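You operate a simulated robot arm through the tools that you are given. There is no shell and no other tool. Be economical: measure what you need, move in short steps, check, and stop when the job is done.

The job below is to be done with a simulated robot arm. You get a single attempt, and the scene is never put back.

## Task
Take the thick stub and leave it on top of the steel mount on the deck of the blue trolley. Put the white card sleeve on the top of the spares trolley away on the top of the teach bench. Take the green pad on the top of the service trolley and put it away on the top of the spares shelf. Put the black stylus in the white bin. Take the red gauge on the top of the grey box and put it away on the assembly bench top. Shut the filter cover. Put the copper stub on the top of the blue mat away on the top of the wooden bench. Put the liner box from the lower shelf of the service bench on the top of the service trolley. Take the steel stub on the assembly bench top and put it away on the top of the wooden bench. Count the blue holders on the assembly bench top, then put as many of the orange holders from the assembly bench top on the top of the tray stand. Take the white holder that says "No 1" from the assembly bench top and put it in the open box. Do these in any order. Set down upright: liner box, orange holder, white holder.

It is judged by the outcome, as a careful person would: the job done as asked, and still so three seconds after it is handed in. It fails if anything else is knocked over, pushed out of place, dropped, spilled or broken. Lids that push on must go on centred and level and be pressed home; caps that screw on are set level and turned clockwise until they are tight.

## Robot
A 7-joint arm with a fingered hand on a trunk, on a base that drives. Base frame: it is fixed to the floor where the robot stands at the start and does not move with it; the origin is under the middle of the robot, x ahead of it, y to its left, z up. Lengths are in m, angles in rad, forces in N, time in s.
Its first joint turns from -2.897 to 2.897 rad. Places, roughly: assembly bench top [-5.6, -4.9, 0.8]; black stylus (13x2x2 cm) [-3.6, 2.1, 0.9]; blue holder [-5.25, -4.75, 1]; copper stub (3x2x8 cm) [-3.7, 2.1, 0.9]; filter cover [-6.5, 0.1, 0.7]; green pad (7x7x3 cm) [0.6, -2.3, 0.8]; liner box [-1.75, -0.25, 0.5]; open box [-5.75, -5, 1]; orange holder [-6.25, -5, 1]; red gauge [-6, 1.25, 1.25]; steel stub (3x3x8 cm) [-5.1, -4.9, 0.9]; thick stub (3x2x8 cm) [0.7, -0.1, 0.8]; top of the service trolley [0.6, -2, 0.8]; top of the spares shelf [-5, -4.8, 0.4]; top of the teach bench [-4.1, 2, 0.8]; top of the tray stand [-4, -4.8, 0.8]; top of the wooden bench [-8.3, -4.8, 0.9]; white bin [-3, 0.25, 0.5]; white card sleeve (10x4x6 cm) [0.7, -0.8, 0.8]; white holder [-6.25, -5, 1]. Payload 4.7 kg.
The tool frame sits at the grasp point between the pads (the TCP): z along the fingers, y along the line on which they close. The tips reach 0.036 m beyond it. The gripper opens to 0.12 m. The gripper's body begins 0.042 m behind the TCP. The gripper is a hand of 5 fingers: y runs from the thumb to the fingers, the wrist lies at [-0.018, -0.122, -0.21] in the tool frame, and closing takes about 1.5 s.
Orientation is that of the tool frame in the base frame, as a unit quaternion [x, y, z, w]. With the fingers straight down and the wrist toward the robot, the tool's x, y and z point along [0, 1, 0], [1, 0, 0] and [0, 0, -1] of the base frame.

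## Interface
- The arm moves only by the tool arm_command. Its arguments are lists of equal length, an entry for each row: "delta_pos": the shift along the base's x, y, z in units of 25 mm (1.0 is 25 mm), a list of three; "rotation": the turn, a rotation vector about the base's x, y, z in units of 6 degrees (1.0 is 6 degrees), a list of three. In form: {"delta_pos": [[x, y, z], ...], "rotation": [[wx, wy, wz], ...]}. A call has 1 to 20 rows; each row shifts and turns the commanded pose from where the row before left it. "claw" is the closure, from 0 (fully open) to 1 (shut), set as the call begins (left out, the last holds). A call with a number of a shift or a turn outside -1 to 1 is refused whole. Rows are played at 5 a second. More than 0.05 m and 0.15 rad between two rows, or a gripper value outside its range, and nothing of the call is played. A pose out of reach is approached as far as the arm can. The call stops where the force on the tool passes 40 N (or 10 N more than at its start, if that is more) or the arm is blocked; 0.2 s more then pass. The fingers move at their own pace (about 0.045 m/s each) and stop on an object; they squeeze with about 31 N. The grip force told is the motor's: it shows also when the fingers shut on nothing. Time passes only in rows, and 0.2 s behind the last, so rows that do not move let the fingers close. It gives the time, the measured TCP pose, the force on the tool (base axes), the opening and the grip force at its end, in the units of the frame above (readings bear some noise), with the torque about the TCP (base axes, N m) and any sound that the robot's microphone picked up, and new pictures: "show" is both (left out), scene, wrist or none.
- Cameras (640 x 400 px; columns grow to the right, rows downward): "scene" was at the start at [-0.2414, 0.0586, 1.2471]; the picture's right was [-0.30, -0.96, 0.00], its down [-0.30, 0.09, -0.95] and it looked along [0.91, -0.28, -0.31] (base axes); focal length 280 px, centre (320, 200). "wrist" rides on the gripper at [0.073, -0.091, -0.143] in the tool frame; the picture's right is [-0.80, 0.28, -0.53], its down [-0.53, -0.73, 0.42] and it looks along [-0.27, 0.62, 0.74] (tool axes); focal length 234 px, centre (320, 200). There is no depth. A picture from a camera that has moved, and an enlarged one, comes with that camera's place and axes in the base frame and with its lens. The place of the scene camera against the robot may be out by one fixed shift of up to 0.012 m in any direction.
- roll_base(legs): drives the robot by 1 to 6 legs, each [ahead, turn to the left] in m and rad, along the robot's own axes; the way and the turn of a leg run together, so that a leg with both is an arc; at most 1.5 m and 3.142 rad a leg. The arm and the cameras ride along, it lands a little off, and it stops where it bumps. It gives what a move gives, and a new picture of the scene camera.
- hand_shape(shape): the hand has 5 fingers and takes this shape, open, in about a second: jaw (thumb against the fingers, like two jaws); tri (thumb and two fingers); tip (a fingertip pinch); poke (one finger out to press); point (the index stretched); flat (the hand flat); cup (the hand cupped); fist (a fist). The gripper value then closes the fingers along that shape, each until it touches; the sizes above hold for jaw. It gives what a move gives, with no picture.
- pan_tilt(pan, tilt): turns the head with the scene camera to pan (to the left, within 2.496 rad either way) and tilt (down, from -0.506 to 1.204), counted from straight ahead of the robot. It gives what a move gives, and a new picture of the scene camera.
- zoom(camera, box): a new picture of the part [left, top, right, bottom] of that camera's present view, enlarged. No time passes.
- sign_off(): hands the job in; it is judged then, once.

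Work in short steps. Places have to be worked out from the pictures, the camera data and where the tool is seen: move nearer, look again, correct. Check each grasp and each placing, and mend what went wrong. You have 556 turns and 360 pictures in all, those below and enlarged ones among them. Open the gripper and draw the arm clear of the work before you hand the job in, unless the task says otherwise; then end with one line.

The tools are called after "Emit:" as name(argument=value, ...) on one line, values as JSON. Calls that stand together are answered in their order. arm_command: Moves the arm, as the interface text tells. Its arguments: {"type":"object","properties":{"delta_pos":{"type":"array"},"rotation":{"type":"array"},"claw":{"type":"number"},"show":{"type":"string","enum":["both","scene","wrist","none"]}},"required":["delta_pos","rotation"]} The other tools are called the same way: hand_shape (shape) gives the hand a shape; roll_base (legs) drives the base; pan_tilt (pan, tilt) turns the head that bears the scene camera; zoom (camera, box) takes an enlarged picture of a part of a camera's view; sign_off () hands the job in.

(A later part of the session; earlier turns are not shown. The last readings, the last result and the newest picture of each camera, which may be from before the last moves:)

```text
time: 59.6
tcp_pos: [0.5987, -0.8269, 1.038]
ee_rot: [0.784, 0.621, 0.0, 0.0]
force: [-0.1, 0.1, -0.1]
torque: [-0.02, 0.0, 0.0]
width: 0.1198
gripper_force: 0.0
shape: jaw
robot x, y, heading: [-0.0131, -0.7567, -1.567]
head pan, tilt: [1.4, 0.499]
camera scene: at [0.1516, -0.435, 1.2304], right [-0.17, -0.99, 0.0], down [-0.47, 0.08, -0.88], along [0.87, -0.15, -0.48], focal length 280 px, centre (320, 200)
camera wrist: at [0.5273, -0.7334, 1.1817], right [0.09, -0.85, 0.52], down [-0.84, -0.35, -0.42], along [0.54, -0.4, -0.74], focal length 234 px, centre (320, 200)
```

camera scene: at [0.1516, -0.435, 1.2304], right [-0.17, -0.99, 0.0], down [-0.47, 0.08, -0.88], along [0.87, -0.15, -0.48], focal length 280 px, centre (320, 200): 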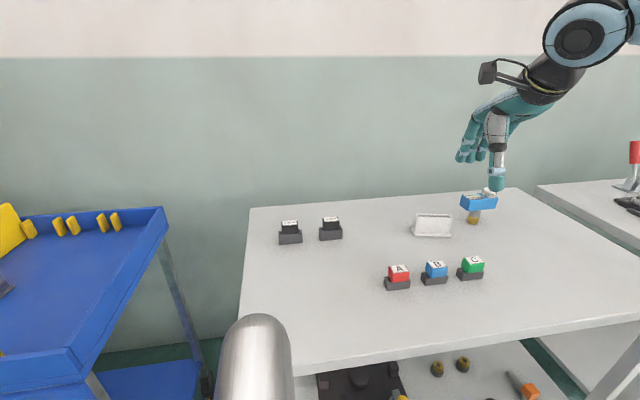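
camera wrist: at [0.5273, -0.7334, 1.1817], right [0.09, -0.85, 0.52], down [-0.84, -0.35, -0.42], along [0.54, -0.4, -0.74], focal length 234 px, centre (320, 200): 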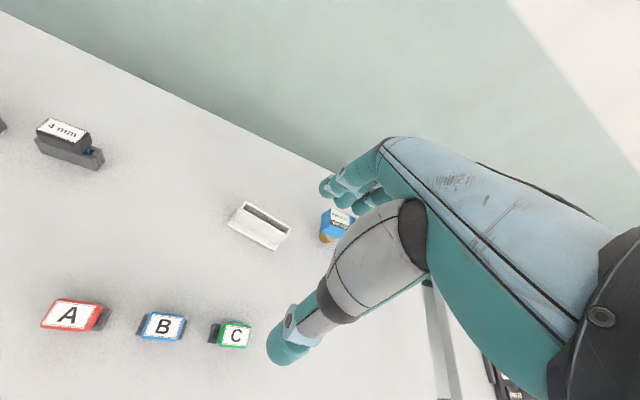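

Triangulated sleeve top at (0.693,-0.818,0.857). I go above it, shifted 1.5 cm away from the blue gauge, and lower partly for a check.

Emit:
arm_command(delta_pos=[[1, 0.25, 0], [1, 0.25, 0], [1, 0.25, 0], [0.9, 0.2, 0], [0, 0, -1], [0, 0, -1], [0, 0, -1], [0, 0, -1], [0, 0, 0]], rotation=[[0, 0, 0], [0, 0, 0], [0, 0, 0], [0, 0, 0], [0, 0, 0], [0, 0, 0], [0, 0, 0], [0, 0, 0], [0, 0, 0]], show="wrist")

Emit:
zoom(camera="scene", box=[370, 155, 530, 255])

```text
time: 61.6
tcp_pos: [0.6967, -0.8027, 0.9426]
ee_rot: [0.784, 0.621, 0.0, -0.001]
force: [-0.5, -0.5, 0.1]
torque: [-0.01, 0.0, 0.02]
width: 0.1198
gripper_force: 0.0
shape: jaw
robot x, y, heading: [-0.0168, -0.757, -1.567]
head pan, tilt: [1.4, 0.499]
camera wrist: at [0.6262, -0.7093, 1.0853], right [0.09, -0.85, 0.52], down [-0.84, -0.35, -0.42], along [0.54, -0.4, -0.74], focal length 234 px, centre (320, 200)
```

wrist: 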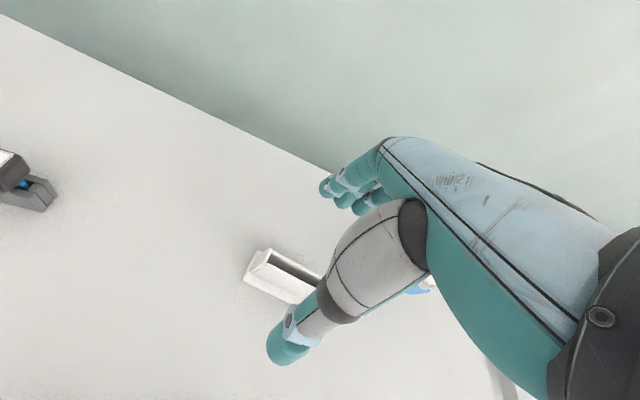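

```text
4.00 times, centred on (450, 205) of scene
camera zoom: at [0.1516, -0.435, 1.2304], right [-0.17, -0.99, 0.0], down [-0.47, 0.08, -0.88], along [0.87, -0.15, -0.48], focal length 1121 px, centre (-200, 180)
```

zoom: 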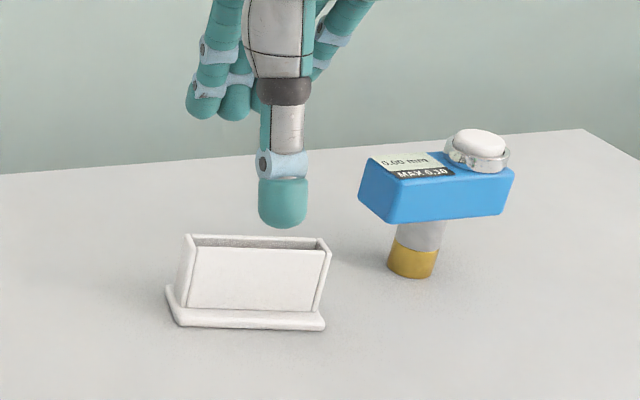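

Aligned; I lower to grasp height and close.

Emit:
arm_command(delta_pos=[[0, 0, -1], [0, 0, -1], [0, 0, -1], [0, 0, -0.6]], rotation=[[0, 0, 0], [0, 0, 0], [0, 0, 0], [0, 0, 0]], show="none")

Emit:
zoom(camera="scene", box=[370, 155, 530, 255])

```text
time: 62.6
tcp_pos: [0.6974, -0.802, 0.8513]
ee_rot: [0.784, 0.621, 0.001, -0.001]
force: [0.0, 0.8, -0.8]
torque: [0.02, -0.03, 0.02]
width: 0.1198
gripper_force: 0.0
shape: jaw
robot x, y, heading: [-0.0169, -0.7567, -1.565]
head pan, tilt: [1.4, 0.499]
```

```text
4.00 times, centred on (450, 205) of scene
camera zoom: at [0.1516, -0.435, 1.2304], right [-0.17, -0.99, 0.0], down [-0.47, 0.08, -0.88], along [0.87, -0.15, -0.48], focal length 1121 px, centre (-200, 180)
```

zoom: 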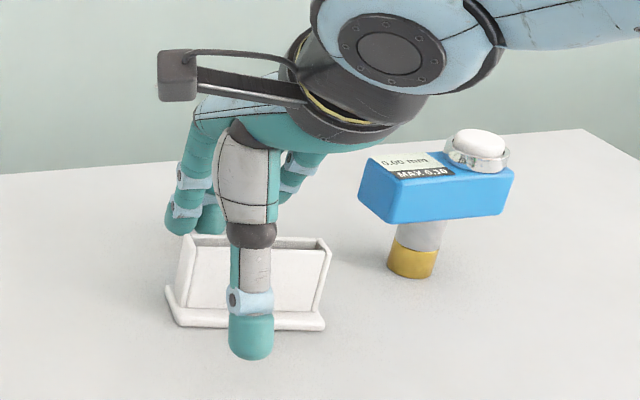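

I close gradually since it is card: first to 0.7.

Emit:
arm_command(delta_pos=[[0, 0, 0], [0, 0, 0], [0, 0, 0], [0, 0, 0], [0, 0, 0], [0, 0, 0], [0, 0, 0]], rotation=[[0, 0, 0], [0, 0, 0], [0, 0, 0], [0, 0, 0], [0, 0, 0], [0, 0, 0], [0, 0, 0]], claw=0.7, show="none")

Emit:
arm_command(delta_pos=[[0, 0, 0], [0, 0, 0], [0, 0, 0], [0, 0, 0]], rotation=[[0, 0, 0], [0, 0, 0], [0, 0, 0], [0, 0, 0]], claw=0.8, show="none")

Emit:
zoom(camera="scene", box=[370, 155, 530, 255])

```text
time: 64.2
tcp_pos: [0.6975, -0.8032, 0.8523]
ee_rot: [0.784, 0.621, -0.001, 0.0]
force: [0.2, 0.4, -0.5]
torque: [-0.02, 0.0, 0.03]
width: 0.0361
gripper_force: 0.0
shape: jaw
robot x, y, heading: [-0.0181, -0.7572, -1.566]
head pan, tilt: [1.4, 0.499]
```

```text
time: 65.2
tcp_pos: [0.6977, -0.8036, 0.8527]
ee_rot: [0.784, 0.621, -0.001, -0.001]
force: [-0.6, -0.6, -0.8]
torque: [0.01, 0.0, -0.02]
width: 0.0242
gripper_force: 0.0
shape: jaw
robot x, y, heading: [-0.0142, -0.7553, -1.562]
head pan, tilt: [1.4, 0.499]
```

```text
4.00 times, centred on (450, 205) of scene
camera zoom: at [0.1517, -0.435, 1.2304], right [-0.17, -0.99, 0.0], down [-0.47, 0.08, -0.88], along [0.87, -0.15, -0.48], focal length 1121 px, centre (-200, 180)
```

zoom: 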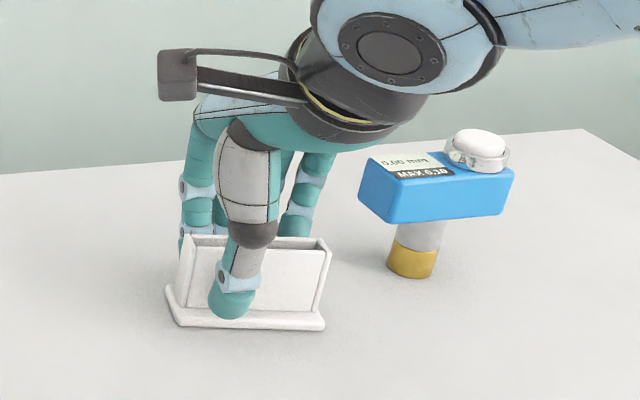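

No contact yet; continue closing in steps.

Emit:
arm_command(delta_pos=[[0, 0, 0], [0, 0, 0], [0, 0, 0]], rotation=[[0, 0, 0], [0, 0, 0], [0, 0, 0]], claw=0.88, show="none")

Emit:
arm_command(delta_pos=[[0, 0, 0], [0, 0, 0], [0, 0, 0]], rotation=[[0, 0, 0], [0, 0, 0], [0, 0, 0]], claw=0.94, show="none")

```text
time: 66.0
tcp_pos: [0.6975, -0.8034, 0.8519]
ee_rot: [0.784, 0.621, -0.001, 0.0]
force: [0.6, 0.7, 0.9]
torque: [0.02, -0.01, 0.02]
width: 0.0152
gripper_force: 0.0
shape: jaw
robot x, y, heading: [-0.0168, -0.7574, -1.566]
head pan, tilt: [1.4, 0.499]
```

```text
time: 66.8
tcp_pos: [0.698, -0.803, 0.8521]
ee_rot: [0.784, 0.62, 0.0, 0.0]
force: [0.6, 0.0, 0.1]
torque: [-0.01, -0.02, 0.03]
width: 0.0136
gripper_force: 31.2
shape: jaw
robot x, y, heading: [-0.0141, -0.7557, -1.568]
head pan, tilt: [1.4, 0.499]
```

Contact with full grip; I lift and check.

Emit:
arm_command(delta_pos=[[0, 0, 0.5], [0, 0, 0.8], [0, 0, 0.8], [0, 0, 0.8], [0, 0, 0.8], [0, 0, 0.8]], rotation=[[0, 0, 0], [0, 0, 0], [0, 0, 0], [0, 0, 0], [0, 0, 0], [0, 0, 0]], claw=1, show="none")

Emit:
zoom(camera="scene", box=[370, 125, 530, 225])

```text
time: 68.2
tcp_pos: [0.6956, -0.8024, 0.9631]
ee_rot: [0.783, 0.621, -0.001, -0.001]
force: [0.2, 0.9, -1.5]
torque: [0.04, 0.0, -0.01]
width: 0.0135
gripper_force: 31.0
shape: jaw
robot x, y, heading: [-0.0192, -0.7562, -1.569]
head pan, tilt: [1.4, 0.499]
```

```text
4.00 times, centred on (450, 175) of scene
camera zoom: at [0.1518, -0.435, 1.2304], right [-0.17, -0.99, 0.0], down [-0.47, 0.08, -0.88], along [0.87, -0.15, -0.48], focal length 1121 px, centre (-200, 300)
```

zoom: 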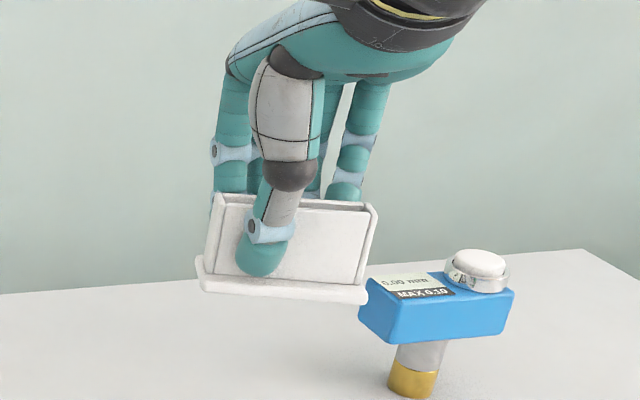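

Sleeve is held. I lift it higher and swing back to the carrying pose in front of the robot.

Emit:
arm_command(delta_pos=[[0, 0, 1], [0, 0, 1], [0, 0, 1], [0, 0, 1], [0, 0, 1], [-1, -0.5, 0], [-1, -0.5, 0], [-1, -0.5, 0], [-1, -0.5, 0], [-1, -0.5, 0], [-1, -0.6, 0], [-1, -0.6, 0], [-1, -0.6, 0], [-1, -0.6, 0], [-1, -0.6, 0], [-1, -0.6, 0], [-1, -0.6, 0], [-1, -0.6, 0], [-1, -0.6, 0], [-1, -0.6, 0]], rotation=[[0, 0, 0], [0, 0, 0], [0, 0, 0], [0, 0, 0], [0, 0, 0], [0, 0, -0.5], [0, 0, -0.5], [0, 0, -0.5], [0, 0, -0.5], [0, 0, -0.5], [0, 0, -0.5], [0, 0, -0.5], [0, 0, -0.5], [0, 0, -0.5], [0, 0, -0.5], [0, 0, -0.5], [0, 0, -0.5], [0, 0, -0.5], [0, 0, -0.5], [0, 0, -0.5]], show="none")

Emit:
arm_command(delta_pos=[[-1, -0.6, 0], [-1, -0.6, 0], [-1, -0.6, 0], [-1, -0.6, 0], [-1, -0.6, 0], [-1, -0.6, 0], [-1, -0.6, 0], [-1, -0.6, 0], [-1, -0.6, 0], [-1, -0.6, 0], [-1, -0.6, 0], [-1, -0.6, 0], [-0.5, -0.3, 0]], rotation=[[0, 0, -0.5], [0, 0, -0.5], [0, 0, -0.5], [0, 0, -0.5], [0, 0, -0.5], [0, 0, -0.5], [0, 0, -0.5], [0, 0, -0.5], [0, 0, -0.5], [0, 0, -0.5], [0, 0, -0.5], [0, 0, -0.4], [0, 0, 0]], show="none")

Emit:
pan_tilt(pan=-1.57, tilt=0.3)

```text
time: 72.4
tcp_pos: [0.3211, -1.0151, 1.0902]
ee_rot: [0.962, 0.273, -0.001, -0.001]
force: [0.1, -0.5, -0.3]
torque: [-0.02, 0.03, -0.02]
width: 0.0135
gripper_force: 31.4
shape: jaw
robot x, y, heading: [-0.0175, -0.754, -1.567]
head pan, tilt: [1.4, 0.499]
```

```text
time: 75.2
tcp_pos: [0.0119, -1.2023, 1.0871]
ee_rot: [1.0, -0.028, 0.0, 0.0]
force: [-2.8, -0.3, -0.8]
torque: [0.03, -0.17, -0.03]
width: 0.0134
gripper_force: 31.0
shape: jaw
robot x, y, heading: [-0.0116, -0.7564, -1.566]
head pan, tilt: [1.4, 0.499]
```

```text
time: 77.8
tcp_pos: [0.0142, -1.2028, 1.0875]
ee_rot: [1.0, -0.024, 0.0, 0.0]
force: [0.9, -0.6, -0.1]
torque: [0.02, -0.04, 0.0]
width: 0.0134
gripper_force: 30.8
shape: jaw
robot x, y, heading: [-0.0132, -0.756, -1.566]
head pan, tilt: [-1.571, 0.3]
camera scene: at [-0.0316, -0.4204, 1.2488], right [0.0, 1.0, 0.0], down [0.3, 0.0, -0.96], along [-0.96, 0.0, -0.3], focal length 280 px, centre (320, 200)
```

scene: 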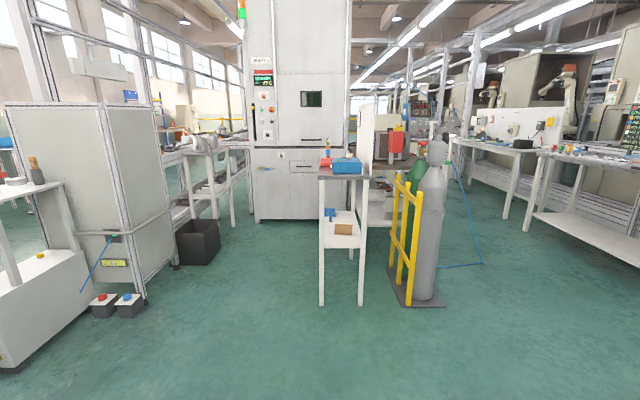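

The floor toward the west is open; the service bench, cylinder rack and machine lie around x -1.6…-3.3. I drive out and up toward the aisle at y≈1.1.

Emit:
roll_base(legs=[[0.4, -1.2], [0, -1.54], [1.3, 0]])

Emit:
pan_tilt(pan=0.9, tilt=0.35)

```text
time: 91.0
tcp_pos: [-0.973, 0.5114, 1.0881]
ee_rot: [-0.182, 0.983, -0.001, 0.0]
force: [0.5, -0.4, -1.7]
torque: [0.0, 0.01, 0.0]
width: 0.0136
gripper_force: 31.5
shape: jaw
robot x, y, heading: [-0.7609, 0.1175, 2.005]
head pan, tilt: [-1.571, 0.3]
cut short: leg 1
camera scene: at [-0.6128, -0.172, 1.2488], right [0.42, -0.91, 0.0], down [-0.27, -0.12, -0.96], along [0.87, 0.4, -0.3], focal length 280 px, centre (320, 200)
```

scene: 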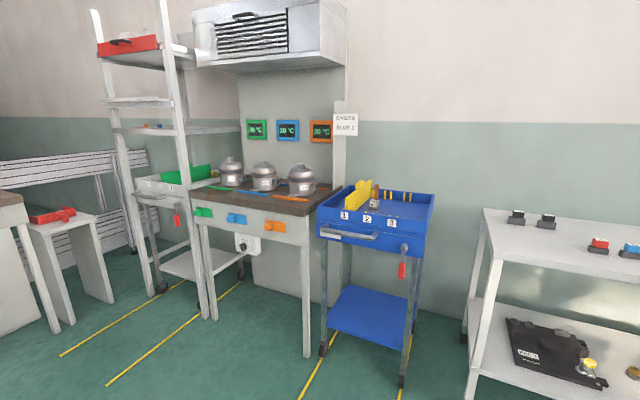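

```text
time: 93.3
tcp_pos: [-0.9729, 0.5107, 1.0876]
ee_rot: [-0.183, 0.983, 0.0, 0.001]
force: [-0.4, -0.9, -0.7]
torque: [-0.01, 0.01, -0.03]
width: 0.0136
gripper_force: 31.1
shape: jaw
robot x, y, heading: [-0.7644, 0.1145, 2.004]
head pan, tilt: [0.901, 0.351]
camera scene: at [-0.788, -0.1893, 1.2441], right [0.24, 0.97, 0.0], down [0.33, -0.08, -0.94], along [-0.91, 0.22, -0.34], focal length 280 px, centre (320, 200)
```

scene: 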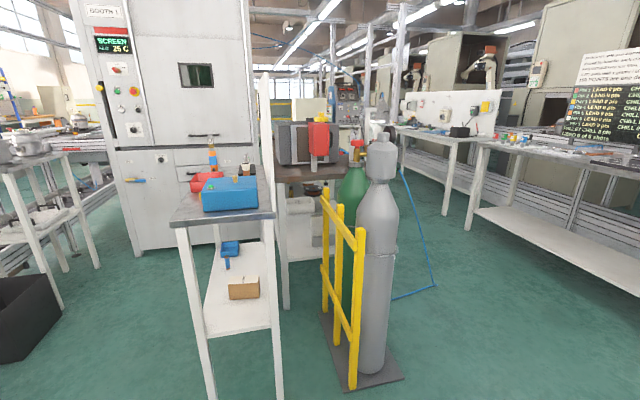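

I continue into the aisle between the cylinder hose (y≈1.0) and the benches (front y≈1.85).

Emit:
roll_base(legs=[[1.33, -0.02], [0, 1.15], [1.2, 0]])

Emit:
pan_tilt(pan=-0.6, tilt=0.3)

```text
time: 108.5
tcp_pos: [-2.9943, 1.3781, 1.0885]
ee_rot: [-0.665, 0.747, 0.0, 0.0]
force: [-0.4, -0.2, -0.6]
torque: [-0.04, 0.0, -0.03]
width: 0.0133
gripper_force: 31.2
shape: jaw
robot x, y, heading: [-2.5452, 1.3801, 3.088]
head pan, tilt: [0.901, 0.351]
camera scene: at [-2.2831, 1.2225, 1.2441], right [-0.75, 0.66, 0.0], down [0.23, 0.26, -0.94], along [-0.62, -0.71, -0.34], focal length 280 px, centre (320, 200)
```

scene: 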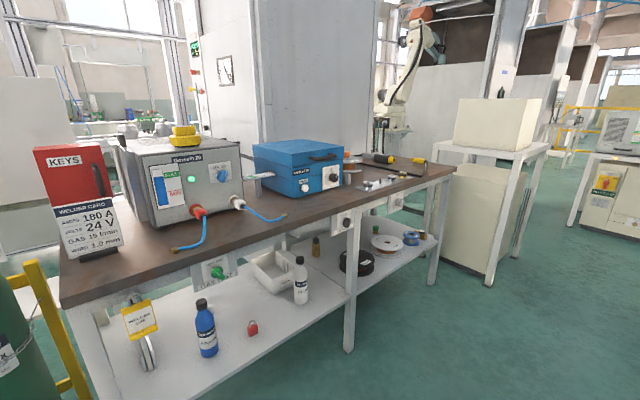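

```text
time: 110.1
tcp_pos: [-2.9941, 1.3785, 1.0875]
ee_rot: [-0.664, 0.748, -0.001, 0.001]
force: [-0.6, 0.3, -0.7]
torque: [0.0, -0.01, 0.02]
width: 0.0135
gripper_force: 31.0
shape: jaw
robot x, y, heading: [-2.5436, 1.3804, 3.091]
head pan, tilt: [-0.6, 0.3]
camera scene: at [-2.2962, 1.349, 1.2488], right [0.6, 0.8, 0.0], down [0.24, -0.18, -0.96], along [-0.76, 0.58, -0.3], focal length 280 px, centre (320, 200)
```

scene: 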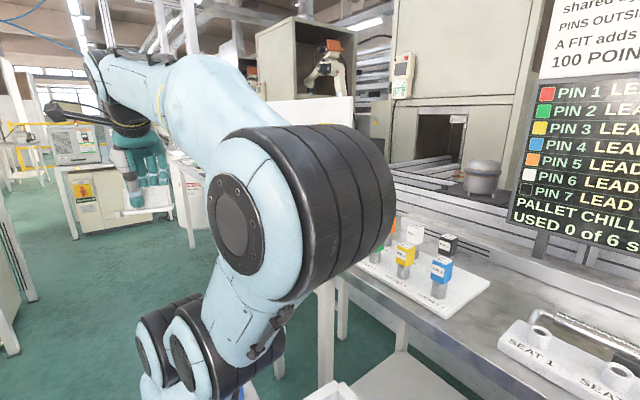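

The teach bench lies further west along this aisle. I drive on.

Emit:
roll_base(legs=[[1.3, 0.05]])

Emit:
pan_tilt(pan=-1.4, tilt=0.5)

```text
time: 116.7
tcp_pos: [-4.297, 1.3579, 1.0874]
ee_rot: [-0.693, 0.721, -0.001, 0.0]
force: [0.0, -0.4, -1.4]
torque: [0.0, 0.0, 0.02]
width: 0.0136
gripper_force: 30.6
shape: jaw
robot x, y, heading: [-3.8486, 1.3951, -3.115]
head pan, tilt: [-0.6, 0.3]
camera scene: at [-3.597, 1.3814, 1.2488], right [0.54, 0.84, 0.0], down [0.25, -0.16, -0.96], along [-0.8, 0.52, -0.3], focal length 280 px, centre (320, 200)
```

scene: 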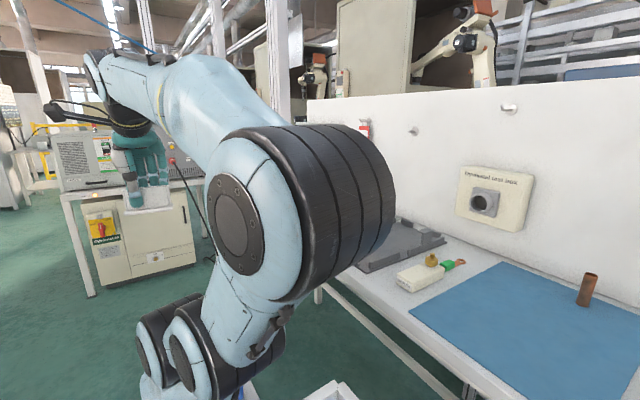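

```text
time: 117.8
tcp_pos: [-4.296, 1.3577, 1.0877]
ee_rot: [-0.693, 0.721, -0.001, 0.0]
force: [0.2, 0.2, -1.2]
torque: [0.0, 0.0, -0.02]
width: 0.0135
gripper_force: 30.8
shape: jaw
robot x, y, heading: [-3.8495, 1.3941, -3.11]
head pan, tilt: [-1.4, 0.499]
camera scene: at [-3.5366, 1.42, 1.2304], right [0.98, 0.2, 0.0], down [0.1, -0.47, -0.88], along [-0.17, 0.86, -0.48], focal length 280 px, centre (320, 200)
```

scene: 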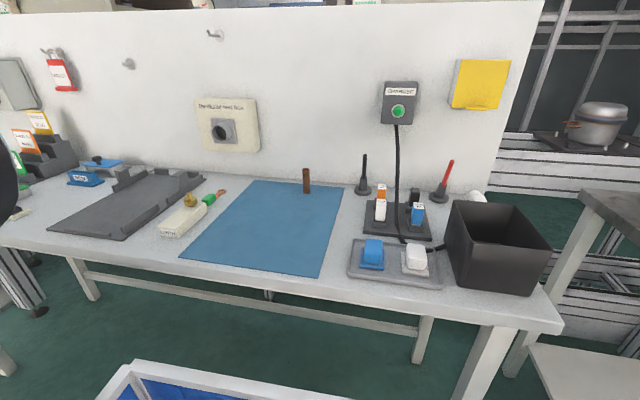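

This is the teach bench with the blue mat, copper stub and styluses. I zoom in for details.

Emit:
zoom(camera="scene", box=[270, 130, 510, 280])

Emit:
zoom(camera="scene", box=[0, 120, 240, 270])

```text
2.67 times, centred on (390, 205) of scene
camera zoom: at [-3.5366, 1.42, 1.2304], right [0.98, 0.2, 0.0], down [0.1, -0.47, -0.88], along [-0.17, 0.86, -0.48], focal length 748 px, centre (133, 187)
```

zoom: 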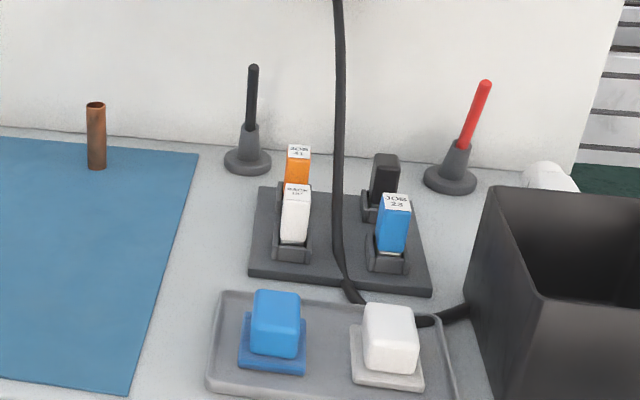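

```text
2.67 times, centred on (120, 195) of scene
camera zoom: at [-3.5366, 1.42, 1.2304], right [0.98, 0.2, 0.0], down [0.1, -0.47, -0.88], along [-0.17, 0.86, -0.48], focal length 748 px, centre (853, 213)
```

zoom: 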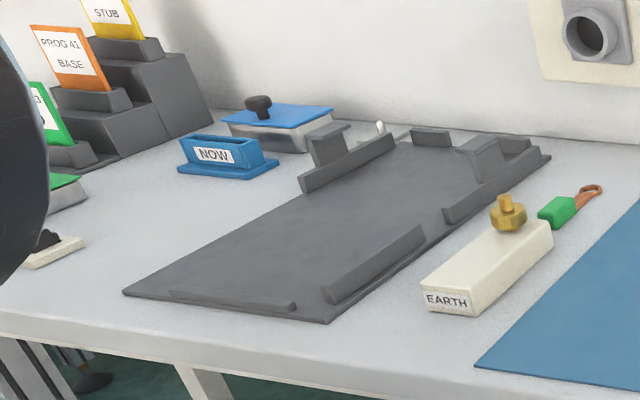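

I choose the free strip left of the dark fixture, around (-4.455, 1.98), for the sleeve. I drive forward 0.4 m first to see it better.

Emit:
roll_base(legs=[[0.4, -0.03]])

Emit:
pan_tilt(pan=-1.2, tilt=0.55)

```text
time: 120.3
tcp_pos: [-4.6936, 1.3616, 1.0873]
ee_rot: [-0.685, 0.729, 0.0, 0.0]
force: [-0.2, 0.6, -0.7]
torque: [-0.01, 0.04, -0.02]
width: 0.0135
gripper_force: 31.1
shape: jaw
robot x, y, heading: [-4.2474, 1.3872, -3.135]
head pan, tilt: [-1.4, 0.499]
camera scene: at [-3.9333, 1.4062, 1.2304], right [0.98, 0.18, 0.0], down [0.08, -0.47, -0.88], along [-0.15, 0.86, -0.48], focal length 280 px, centre (320, 200)
```

scene: 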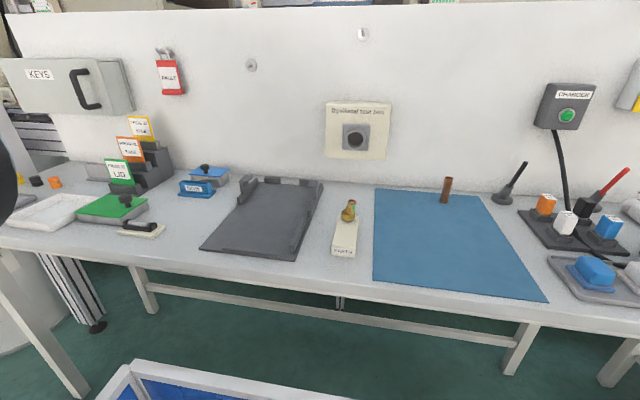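

```text
time: 121.0
tcp_pos: [-4.6934, 1.3607, 1.0875]
ee_rot: [-0.685, 0.728, -0.001, 0.001]
force: [-0.4, -1.5, -1.1]
torque: [-0.03, 0.0, 0.01]
width: 0.0135
gripper_force: 30.7
shape: jaw
robot x, y, heading: [-4.244, 1.3912, -3.131]
head pan, tilt: [-1.201, 0.55]
camera scene: at [-3.9502, 1.4002, 1.2259], right [0.93, 0.37, 0.0], down [0.19, -0.49, -0.85], along [-0.31, 0.79, -0.52], focal length 280 px, centre (320, 200)
```

scene: 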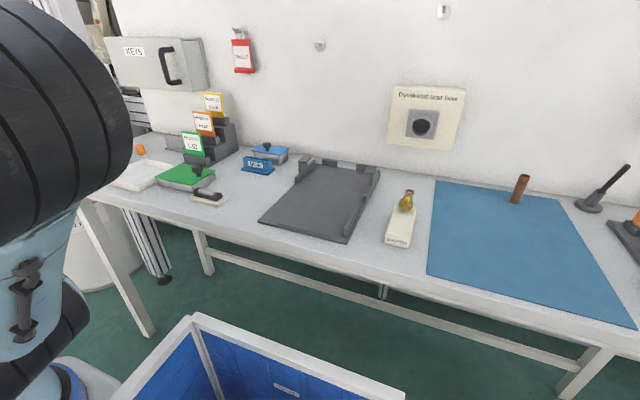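

Gap between handle plate and fixture centres near x=-4.39; I carry the sleeve over there, keeping it high.

Emit:
arm_command(delta_pos=[[0.4, 1, 0], [0.4, 1, 0], [0.4, 1, 0], [0.4, 1, 0], [0.4, 1, 0], [0.5, 1, 0], [0.5, 1, 0], [0.5, 1, 0], [0.5, 1, 0], [0.5, 1, 0], [0.5, 1, 0], [0.6, 1, 0], [0.6, 1, 0], [0.6, 1, 0], [0.6, 1, 0], [0.6, 1, 0], [0.6, 1, 0], [0.6, 1, 0], [0.6, 1, 0], [0.6, 1, 0]], rotation=[[0, 0, 0.03], [0, 0, 0.03], [0, 0, 0.03], [0, 0, 0.03], [0, 0, 0.03], [0, 0, 0.03], [0, 0, 0.03], [0, 0, 0.03], [0, 0, 0.03], [0, 0, 0.03], [0, 0, 0.03], [0, 0, 0.03], [0, 0, 0.03], [0, 0, 0.03], [0, 0, 0.03], [0, 0, 0.03], [0, 0, 0.03], [0, 0, 0.03], [0, 0, 0.03], [0, 0, 0.03]], show="none")

Emit:
arm_command(delta_pos=[[0.5, 1, -0.8], [0.5, 1, -0.8], [0.5, 1, -0.8], [0, 1, -0.8], [0, 0, 0]], rotation=[[0, 0, 0], [0, 0, 0], [0, 0, 0], [0, 0, 0], [0, 0, 0]], show="both")

```text
time: 125.2
tcp_pos: [-4.4345, 1.8611, 1.0858]
ee_rot: [0.708, -0.707, 0.001, 0.0]
force: [0.4, -0.8, 0.0]
torque: [-0.01, -0.06, 0.02]
width: 0.0134
gripper_force: 30.8
shape: jaw
robot x, y, heading: [-4.2445, 1.3902, -3.136]
head pan, tilt: [-1.201, 0.55]
```

```text
time: 126.4
tcp_pos: [-4.3981, 1.9629, 1.0075]
ee_rot: [0.708, -0.707, 0.001, -0.001]
force: [0.1, 0.0, -0.4]
torque: [-0.01, 0.0, -0.01]
width: 0.0131
gripper_force: 31.6
shape: jaw
robot x, y, heading: [-4.2483, 1.3882, -3.13]
head pan, tilt: [-1.201, 0.55]
camera scene: at [-3.9502, 1.4003, 1.2258], right [0.93, 0.37, 0.0], down [0.19, -0.49, -0.85], along [-0.31, 0.79, -0.52], focal length 280 px, centre (320, 200)
camera wrist: at [-4.3065, 1.8914, 1.1512], right [-0.28, 0.8, 0.52], down [0.73, 0.53, -0.42], along [-0.62, 0.27, -0.74], focal length 234 px, centre (320, 200)
```

scene: 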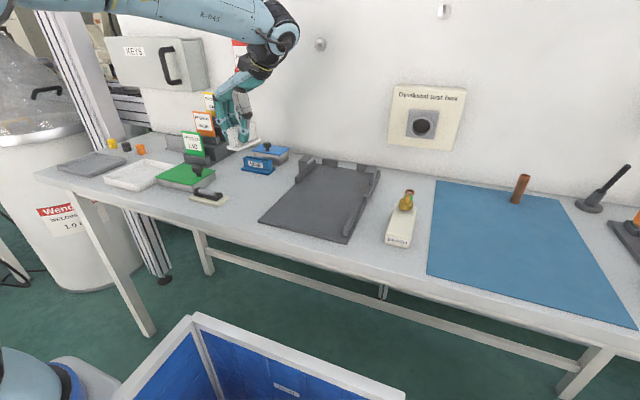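
wrist: 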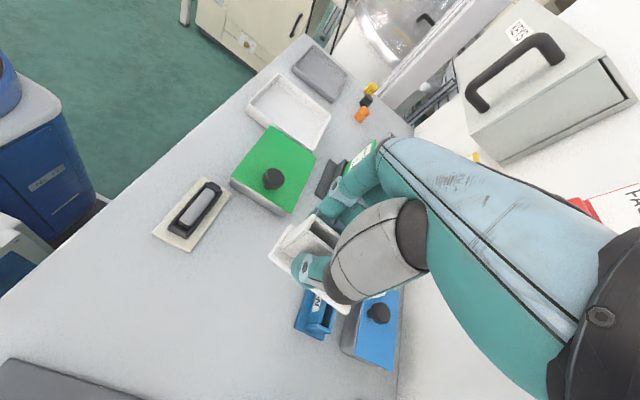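

Landing spot looks free. I nudge +1 cm x, -2 cm y and descend to just above the expected bench height.

Emit:
arm_command(delta_pos=[[0.4, -0.8, -0.6], [0, 0, -1], [0, 0, -1], [0, 0, -1], [0, 0, -1], [0, 0, -0.5], [0, 0, 0]], rotation=[[0, 0, 0], [0, 0, 0], [0, 0, 0], [0, 0, 0], [0, 0, 0], [0, 0, 0], [0, 0, 0]], show="wrist")

Emit:
zoom(camera="scene", box=[170, 110, 330, 210])

```text
time: 127.7
tcp_pos: [-4.3858, 1.9432, 0.9018]
ee_rot: [0.708, -0.706, -0.003, -0.007]
force: [0.7, -2.8, 17.1]
torque: [-0.14, 0.02, 0.06]
width: 0.015
gripper_force: 31.1
shape: jaw
robot x, y, heading: [-4.2488, 1.3893, -3.133]
head pan, tilt: [-1.201, 0.55]
stopped in row 6: the force on the tool passed its limit (the readings are from after the stop); the commanded pose is now the measured one
camera wrist: at [-4.2941, 1.8697, 1.0436], right [-0.28, 0.8, 0.54], down [0.73, 0.54, -0.41], along [-0.62, 0.28, -0.74], focal length 234 px, centre (320, 200)
```

wrist: 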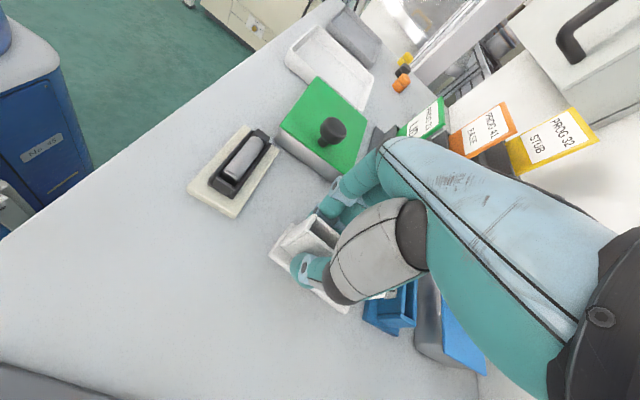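

```text
4.00 times, centred on (250, 160) of scene
camera zoom: at [-3.9501, 1.3999, 1.2258], right [0.93, 0.37, 0.0], down [0.19, -0.49, -0.85], along [-0.31, 0.79, -0.52], focal length 1121 px, centre (600, 360)
```

zoom: 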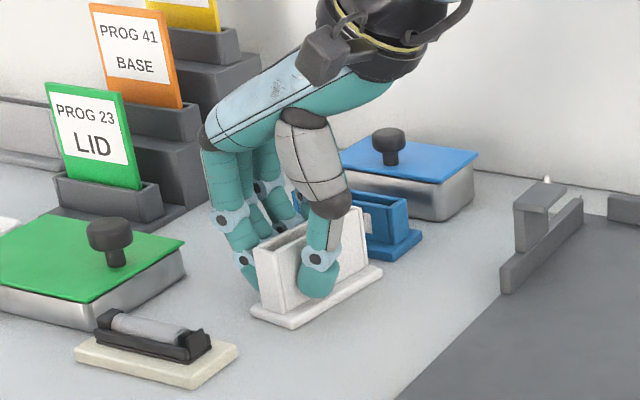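

The sleeve has landed flat on the bench (bench z≈0.85), clear of neighbours. I open partly to release.

Emit:
arm_command(delta_pos=[[0, 0, 0], [0, 0, 0], [0, 0, 0], [0, 0, 0], [0, 0, 0]], rotation=[[0, 0, 0], [0, 0, 0], [0, 0, 0], [0, 0, 0], [0, 0, 0]], claw=0.62, show="none")

Emit:
zoom(camera="scene", box=[170, 110, 330, 210])

```text
time: 128.9
tcp_pos: [-4.3859, 1.9413, 0.8984]
ee_rot: [0.708, -0.706, -0.004, -0.006]
force: [-0.4, 1.0, 0.6]
torque: [-0.01, -0.04, 0.0]
width: 0.0452
gripper_force: 0.1
shape: jaw
robot x, y, heading: [-4.2489, 1.3898, -3.136]
head pan, tilt: [-1.201, 0.55]
```

```text
4.00 times, centred on (250, 160) of scene
camera zoom: at [-3.9502, 1.4003, 1.2258], right [0.93, 0.37, 0.0], down [0.19, -0.49, -0.85], along [-0.31, 0.79, -0.52], focal length 1121 px, centre (600, 360)
```

zoom: 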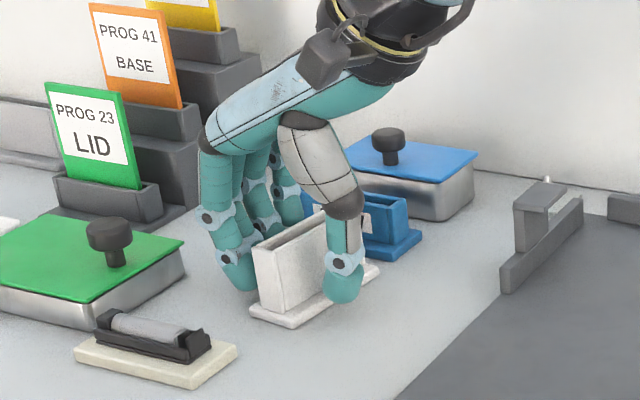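

Released cleanly. I raise straight up and bring the arm back to tuck, then back up to the stylus.

Emit:
arm_command(delta_pos=[[0, 0, 0.6], [0, 0, 1], [0, 0, 1], [0, 0, 1], [0, 0, 1], [0, 0, 1], [0, 0, 1], [-0.4, -1, 0.8], [-0.4, -1, 0], [-0.4, -1, 0], [-0.5, -1, 0], [-0.5, -1, 0], [-0.5, -1, 0], [-0.5, -1, 0], [-0.5, -1, 0], [-0.5, -1, 0], [-0.5, -1, 0], [-0.5, -1, 0], [-0.5, -1, 0], [-0.5, -1, 0]], rotation=[[0, 0, 0], [0, 0, 0], [0, 0, 0], [0, 0, 0], [0, 0, 0], [0, 0, 0], [0, 0, 0], [0, 0, 0], [0, 0, 0], [0, 0, 0], [0, 0, 0], [0, 0, 0], [0, 0, 0], [0, 0, 0], [0, 0, 0], [0, 0, 0], [0, 0, 0], [0, 0, 0], [0, 0, 0], [0, 0, 0]], claw=0.55, show="scene")

Emit:
roll_base(legs=[[-0.45, 0]])

```text
time: 133.1
tcp_pos: [-4.5402, 1.618, 1.0822]
ee_rot: [0.708, -0.706, -0.003, -0.006]
force: [0.2, 0.7, -0.8]
torque: [-0.07, 0.0, -0.03]
width: 0.0538
gripper_force: 0.0
shape: jaw
robot x, y, heading: [-4.2472, 1.3883, -3.135]
head pan, tilt: [-1.201, 0.55]
camera scene: at [-3.9501, 1.4003, 1.2258], right [0.93, 0.37, 0.0], down [0.19, -0.49, -0.85], along [-0.31, 0.79, -0.52], focal length 280 px, centre (320, 200)
```

scene: 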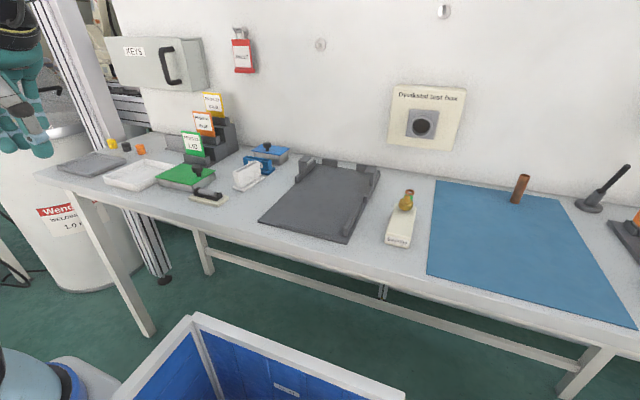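

```text
time: 135.8
tcp_pos: [-4.0892, 1.621, 1.0821]
ee_rot: [-0.703, 0.711, 0.003, 0.006]
force: [1.0, -0.4, 0.2]
torque: [-0.01, 0.0, -0.01]
width: 0.0535
gripper_force: 0.1
shape: jaw
robot x, y, heading: [-3.7983, 1.3884, 3.136]
head pan, tilt: [-1.201, 0.55]
camera scene: at [-3.502, 1.3967, 1.2258], right [0.93, 0.36, 0.0], down [0.19, -0.49, -0.85], along [-0.3, 0.8, -0.52], focal length 280 px, centre (320, 200)
```

scene: 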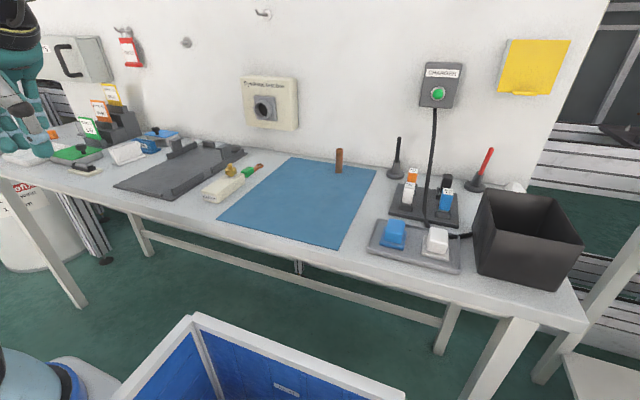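

Sleeve stands well. Now I swing the hand over toward the stylus, turning it so it closes along x (wall is just behind).

Emit:
arm_command(delta_pos=[[0.6, 0.6, 0.1], [0.6, 0.6, 0.1], [0.6, 0.6, 0.1], [0.6, 0.6, 0.1], [0.6, 0.6, 0.1], [0.6, 0.6, 0.1], [0.6, 0.6, 0.1], [0.6, 0.6, 0.1], [0.6, 0.6, 0.1], [0.6, 0.6, 0.1], [0.6, 0.6, 0.1], [0.6, 0.6, 0.1], [0.6, 0.6, 0.1], [0.6, 0.6, 0.1], [0.6, 0.6, 0.1], [0.6, 0.6, 0.1], [0.6, 0.6, 0.1], [0.6, 0.6, 0.1], [0.6, 0.6, 0.1], [0.6, 0.6, 0.1]], rotation=[[0, 0, -1], [0, 0, -1], [0, 0, -1], [0, 0, -1], [0, 0, -1], [0, 0, -1], [0, 0, -1], [0, 0, -1], [0, 0, -1], [0, 0, -1], [0, 0, -1], [0, 0, -1], [0, 0, -1], [0, 0, -1], [0, 0, -1], [0, 0, -1], [0, 0, -1], [0, 0, -1], [0, 0, -1], [0, 0, -1]], show="none")

Emit:
arm_command(delta_pos=[[0.6, 0.6, 0], [0.6, 0.6, 0], [0.6, 0.6, 0], [0.6, 0.6, 0], [0.6, 0.6, 0], [0.6, 0.6, 0], [0.6, 0.6, 0], [0.6, 0.6, 0], [0, 0.6, 0], [0, 0, 0]], rotation=[[0, 0, -1], [0, 0, -1], [0, 0, -1], [0, 0, -1], [0, 0, -1], [0, 0, -1], [0, 0, -1], [0, 0, -1], [0, 0, -1], [0, 0, 0]], show="both")

```text
time: 140.0
tcp_pos: [-3.7916, 1.9224, 1.1323]
ee_rot: [0.266, 0.964, -0.004, 0.006]
force: [-0.2, -1.0, 0.3]
torque: [0.0, -0.02, 0.0]
width: 0.0538
gripper_force: 0.1
shape: jaw
robot x, y, heading: [-3.7976, 1.3893, 3.137]
head pan, tilt: [-1.201, 0.55]
```

```text
time: 142.2
tcp_pos: [-3.6693, 2.0564, 1.1333]
ee_rot: [0.673, 0.74, -0.006, 0.002]
force: [-0.5, -0.6, -0.2]
torque: [0.02, 0.04, 0.04]
width: 0.0539
gripper_force: 0.0
shape: jaw
robot x, y, heading: [-3.7973, 1.3863, 3.136]
head pan, tilt: [-1.201, 0.55]
camera scene: at [-3.502, 1.3969, 1.2258], right [0.93, 0.36, 0.0], down [0.19, -0.49, -0.85], along [-0.3, 0.8, -0.52], focal length 280 px, centre (320, 200)
camera wrist: at [-3.7664, 2.1244, 1.2756], right [0.35, -0.77, 0.53], down [-0.68, -0.6, -0.42], along [0.64, -0.22, -0.74], focal length 234 px, centre (320, 200)
```

scene: 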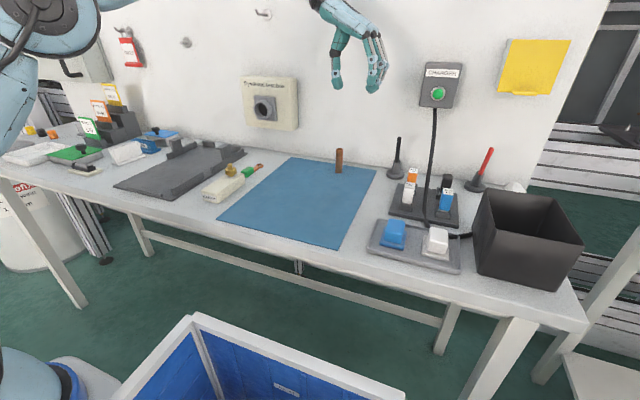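
wrist: 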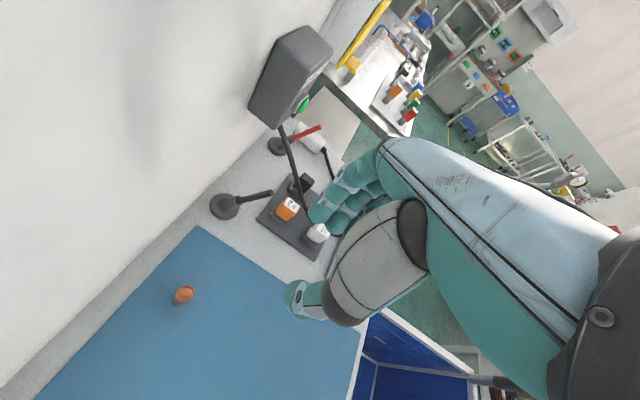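

I zoom on the stylus to triangulate its tip.

Emit:
zoom(camera="scene", box=[310, 110, 470, 210])

Emit:
zoom(camera="wrist", box=[180, 140, 340, 240])

```text
4.00 times, centred on (390, 160) of scene
camera zoom: at [-3.502, 1.3969, 1.2258], right [0.93, 0.36, 0.0], down [0.19, -0.49, -0.85], along [-0.3, 0.8, -0.52], focal length 1121 px, centre (40, 360)
```

zoom: 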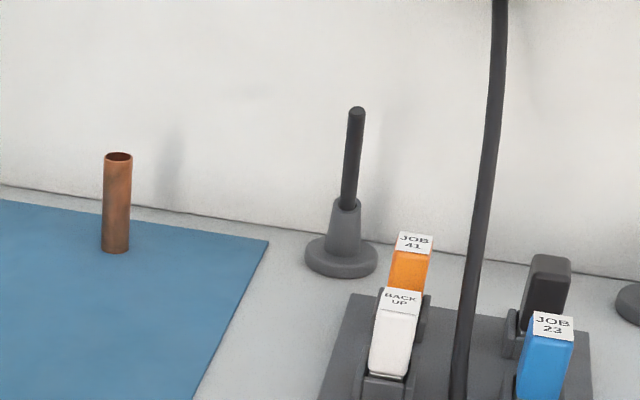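

```text
4.00 times, centred on (260, 190) of wrist
camera zoom: at [-3.7664, 2.1244, 1.2756], right [0.35, -0.77, 0.53], down [-0.68, -0.6, -0.42], along [0.64, -0.22, -0.74], focal length 937 px, centre (560, 240)
```

zoom: 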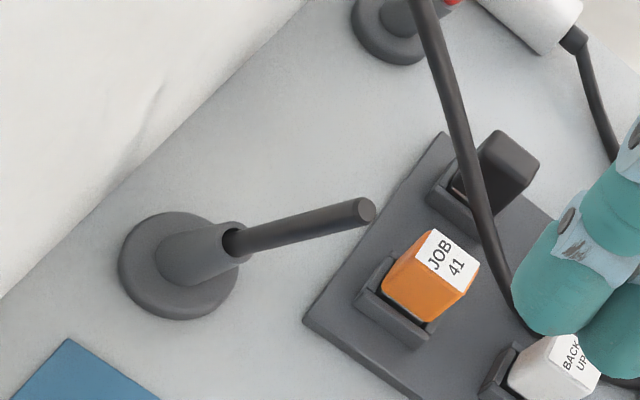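

Tip at (-3.561,2.113,0.988), socket mouth at (-3.562,2.147,0.911): the stylus leans 24° toward me. I'll approach with the hand facing the wall, tilted 24°, with a narrow opening.

Emit:
arm_command(delta_pos=[[0.2, 0, 0], [0.2, 0, 0], [0.2, 0, 0], [0.2, 0, 0], [0.3, 0, 0], [0.3, 0, 0], [0.3, 0, 0], [0.3, 0, 0], [0.3, 0, 0], [0.3, 0, 0], [0.4, 0, 0], [0.4, 0, 0], [0.4, 0, 0], [0.4, 0, 0], [0.27, 0, 0], [0, 0.2, -0.3], [0, 0.2, -0.3], [0, 0.2, -0.3], [0, 0.2, -0.3], [0, 0, 0]], rotation=[[0, 0, 0.94], [0, 0, 0.94], [0, 0, 0.94], [0, 0, 0.94], [0, 0, 0.94], [0, 0, 0.94], [0, 0, 0.94], [0, 0, 0.94], [0, 0, 0.94], [0, 0, 0.94], [0, 0, 0.94], [0, 0, 0.94], [0, 0, 0.94], [0, 0, 0.94], [0, 0, 0.94], [1, 0, 0], [1, 0, 0], [1, 0, 0], [1, 0, 0], [0, 0, 0]], claw=0.72, show="both")

```text
time: 146.4
tcp_pos: [-3.5566, 2.076, 1.1024]
ee_rot: [0.002, 0.979, 0.206, 0.007]
force: [0.4, -1.0, 0.2]
torque: [0.0, 0.03, 0.01]
width: 0.0339
gripper_force: 0.1
shape: jaw
robot x, y, heading: [-3.8004, 1.3853, 3.136]
head pan, tilt: [-1.201, 0.55]
camera scene: at [-3.5019, 1.3969, 1.2258], right [0.93, 0.36, 0.0], down [0.19, -0.49, -0.85], along [-0.3, 0.8, -0.52], focal length 280 px, centre (320, 200)
camera wrist: at [-3.6308, 1.9372, 1.196], right [0.8, 0.04, 0.6], down [0.54, -0.5, -0.68], along [0.28, 0.86, -0.42], focal length 234 px, centre (320, 200)
```

scene: 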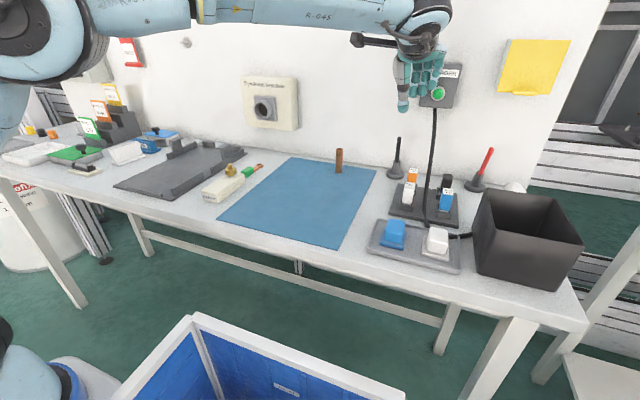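
wrist: 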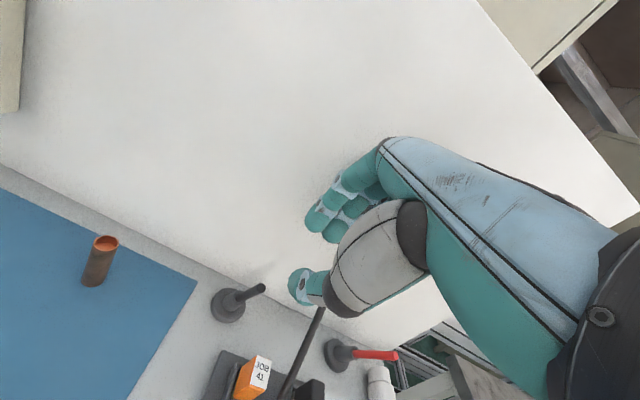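

I lower slightly below the charger box level onto the stylus axis, then check.

Emit:
arm_command(delta_pos=[[-0.2, 0, -0.8], [0, 0.2, -0.8], [0, 0.15, -0.8], [0, 0, 0]], rotation=[[0, 0, 0], [0, 0, 0], [0, 0, 0], [0, 0, 0]], show="wrist")

Emit:
zoom(camera="scene", box=[340, 60, 500, 160])

```text
time: 147.4
tcp_pos: [-3.564, 2.0844, 1.0428]
ee_rot: [0.001, 0.978, 0.206, 0.007]
force: [0.2, 0.4, -0.4]
torque: [-0.03, -0.05, -0.02]
width: 0.0337
gripper_force: 0.0
shape: jaw
robot x, y, heading: [-3.7986, 1.3905, 3.135]
head pan, tilt: [-1.201, 0.55]
camera wrist: at [-3.6371, 1.9445, 1.1369], right [0.8, 0.04, 0.6], down [0.54, -0.5, -0.68], along [0.27, 0.86, -0.42], focal length 234 px, centre (320, 200)
```

wrist: 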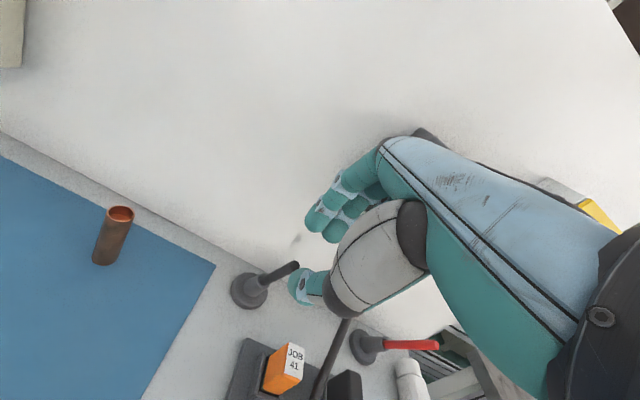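

```text
4.00 times, centred on (420, 110) of scene
camera zoom: at [-3.502, 1.3969, 1.2258], right [0.93, 0.36, 0.0], down [0.19, -0.49, -0.85], along [-0.3, 0.8, -0.52], focal length 1121 px, centre (-80, 560)
```

zoom: 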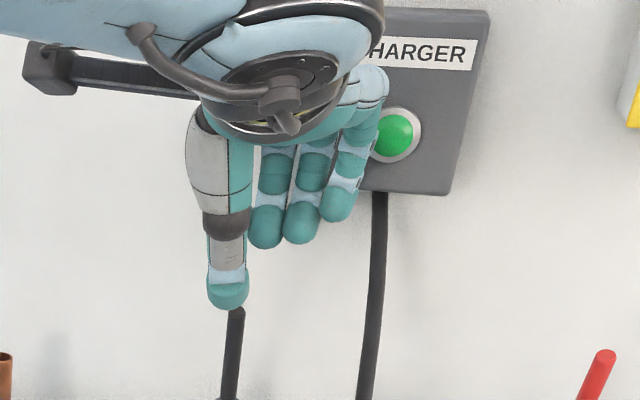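

Aligned; I slide down the stylus axis.

Emit:
arm_command(delta_pos=[[0.05, 0.36, -0.8], [0, 0.36, -0.8], [0, 0.36, -0.8], [0, 0.36, -0.8], [0, 0, 0]], rotation=[[0, 0, 0], [0, 0, 0], [0, 0, 0], [0, 0, 0], [0, 0, 0]], show="wrist")

Emit:
zoom(camera="scene", box=[340, 90, 500, 190])

```text
time: 148.6
tcp_pos: [-3.562, 2.1214, 0.9622]
ee_rot: [0.002, 0.978, 0.206, 0.007]
force: [-0.4, 0.2, 0.6]
torque: [0.01, 0.0, -0.05]
width: 0.0339
gripper_force: 0.1
shape: jaw
robot x, y, heading: [-3.7981, 1.3902, 3.137]
head pan, tilt: [-1.201, 0.55]
camera wrist: at [-3.6363, 1.9818, 1.056], right [0.8, 0.04, 0.6], down [0.54, -0.5, -0.68], along [0.27, 0.86, -0.42], focal length 234 px, centre (320, 200)
```

wrist: 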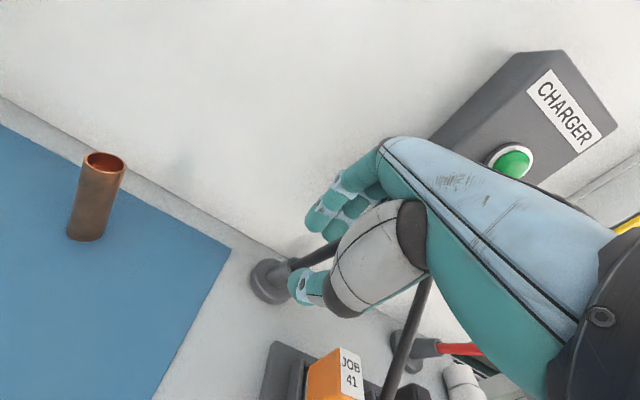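

```text
4.00 times, centred on (420, 140) of scene
camera zoom: at [-3.502, 1.3969, 1.2258], right [0.93, 0.36, 0.0], down [0.19, -0.49, -0.85], along [-0.3, 0.8, -0.52], focal length 1121 px, centre (-80, 440)
```

zoom: 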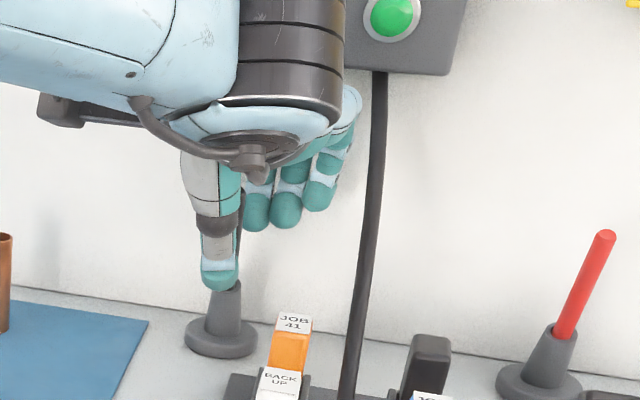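

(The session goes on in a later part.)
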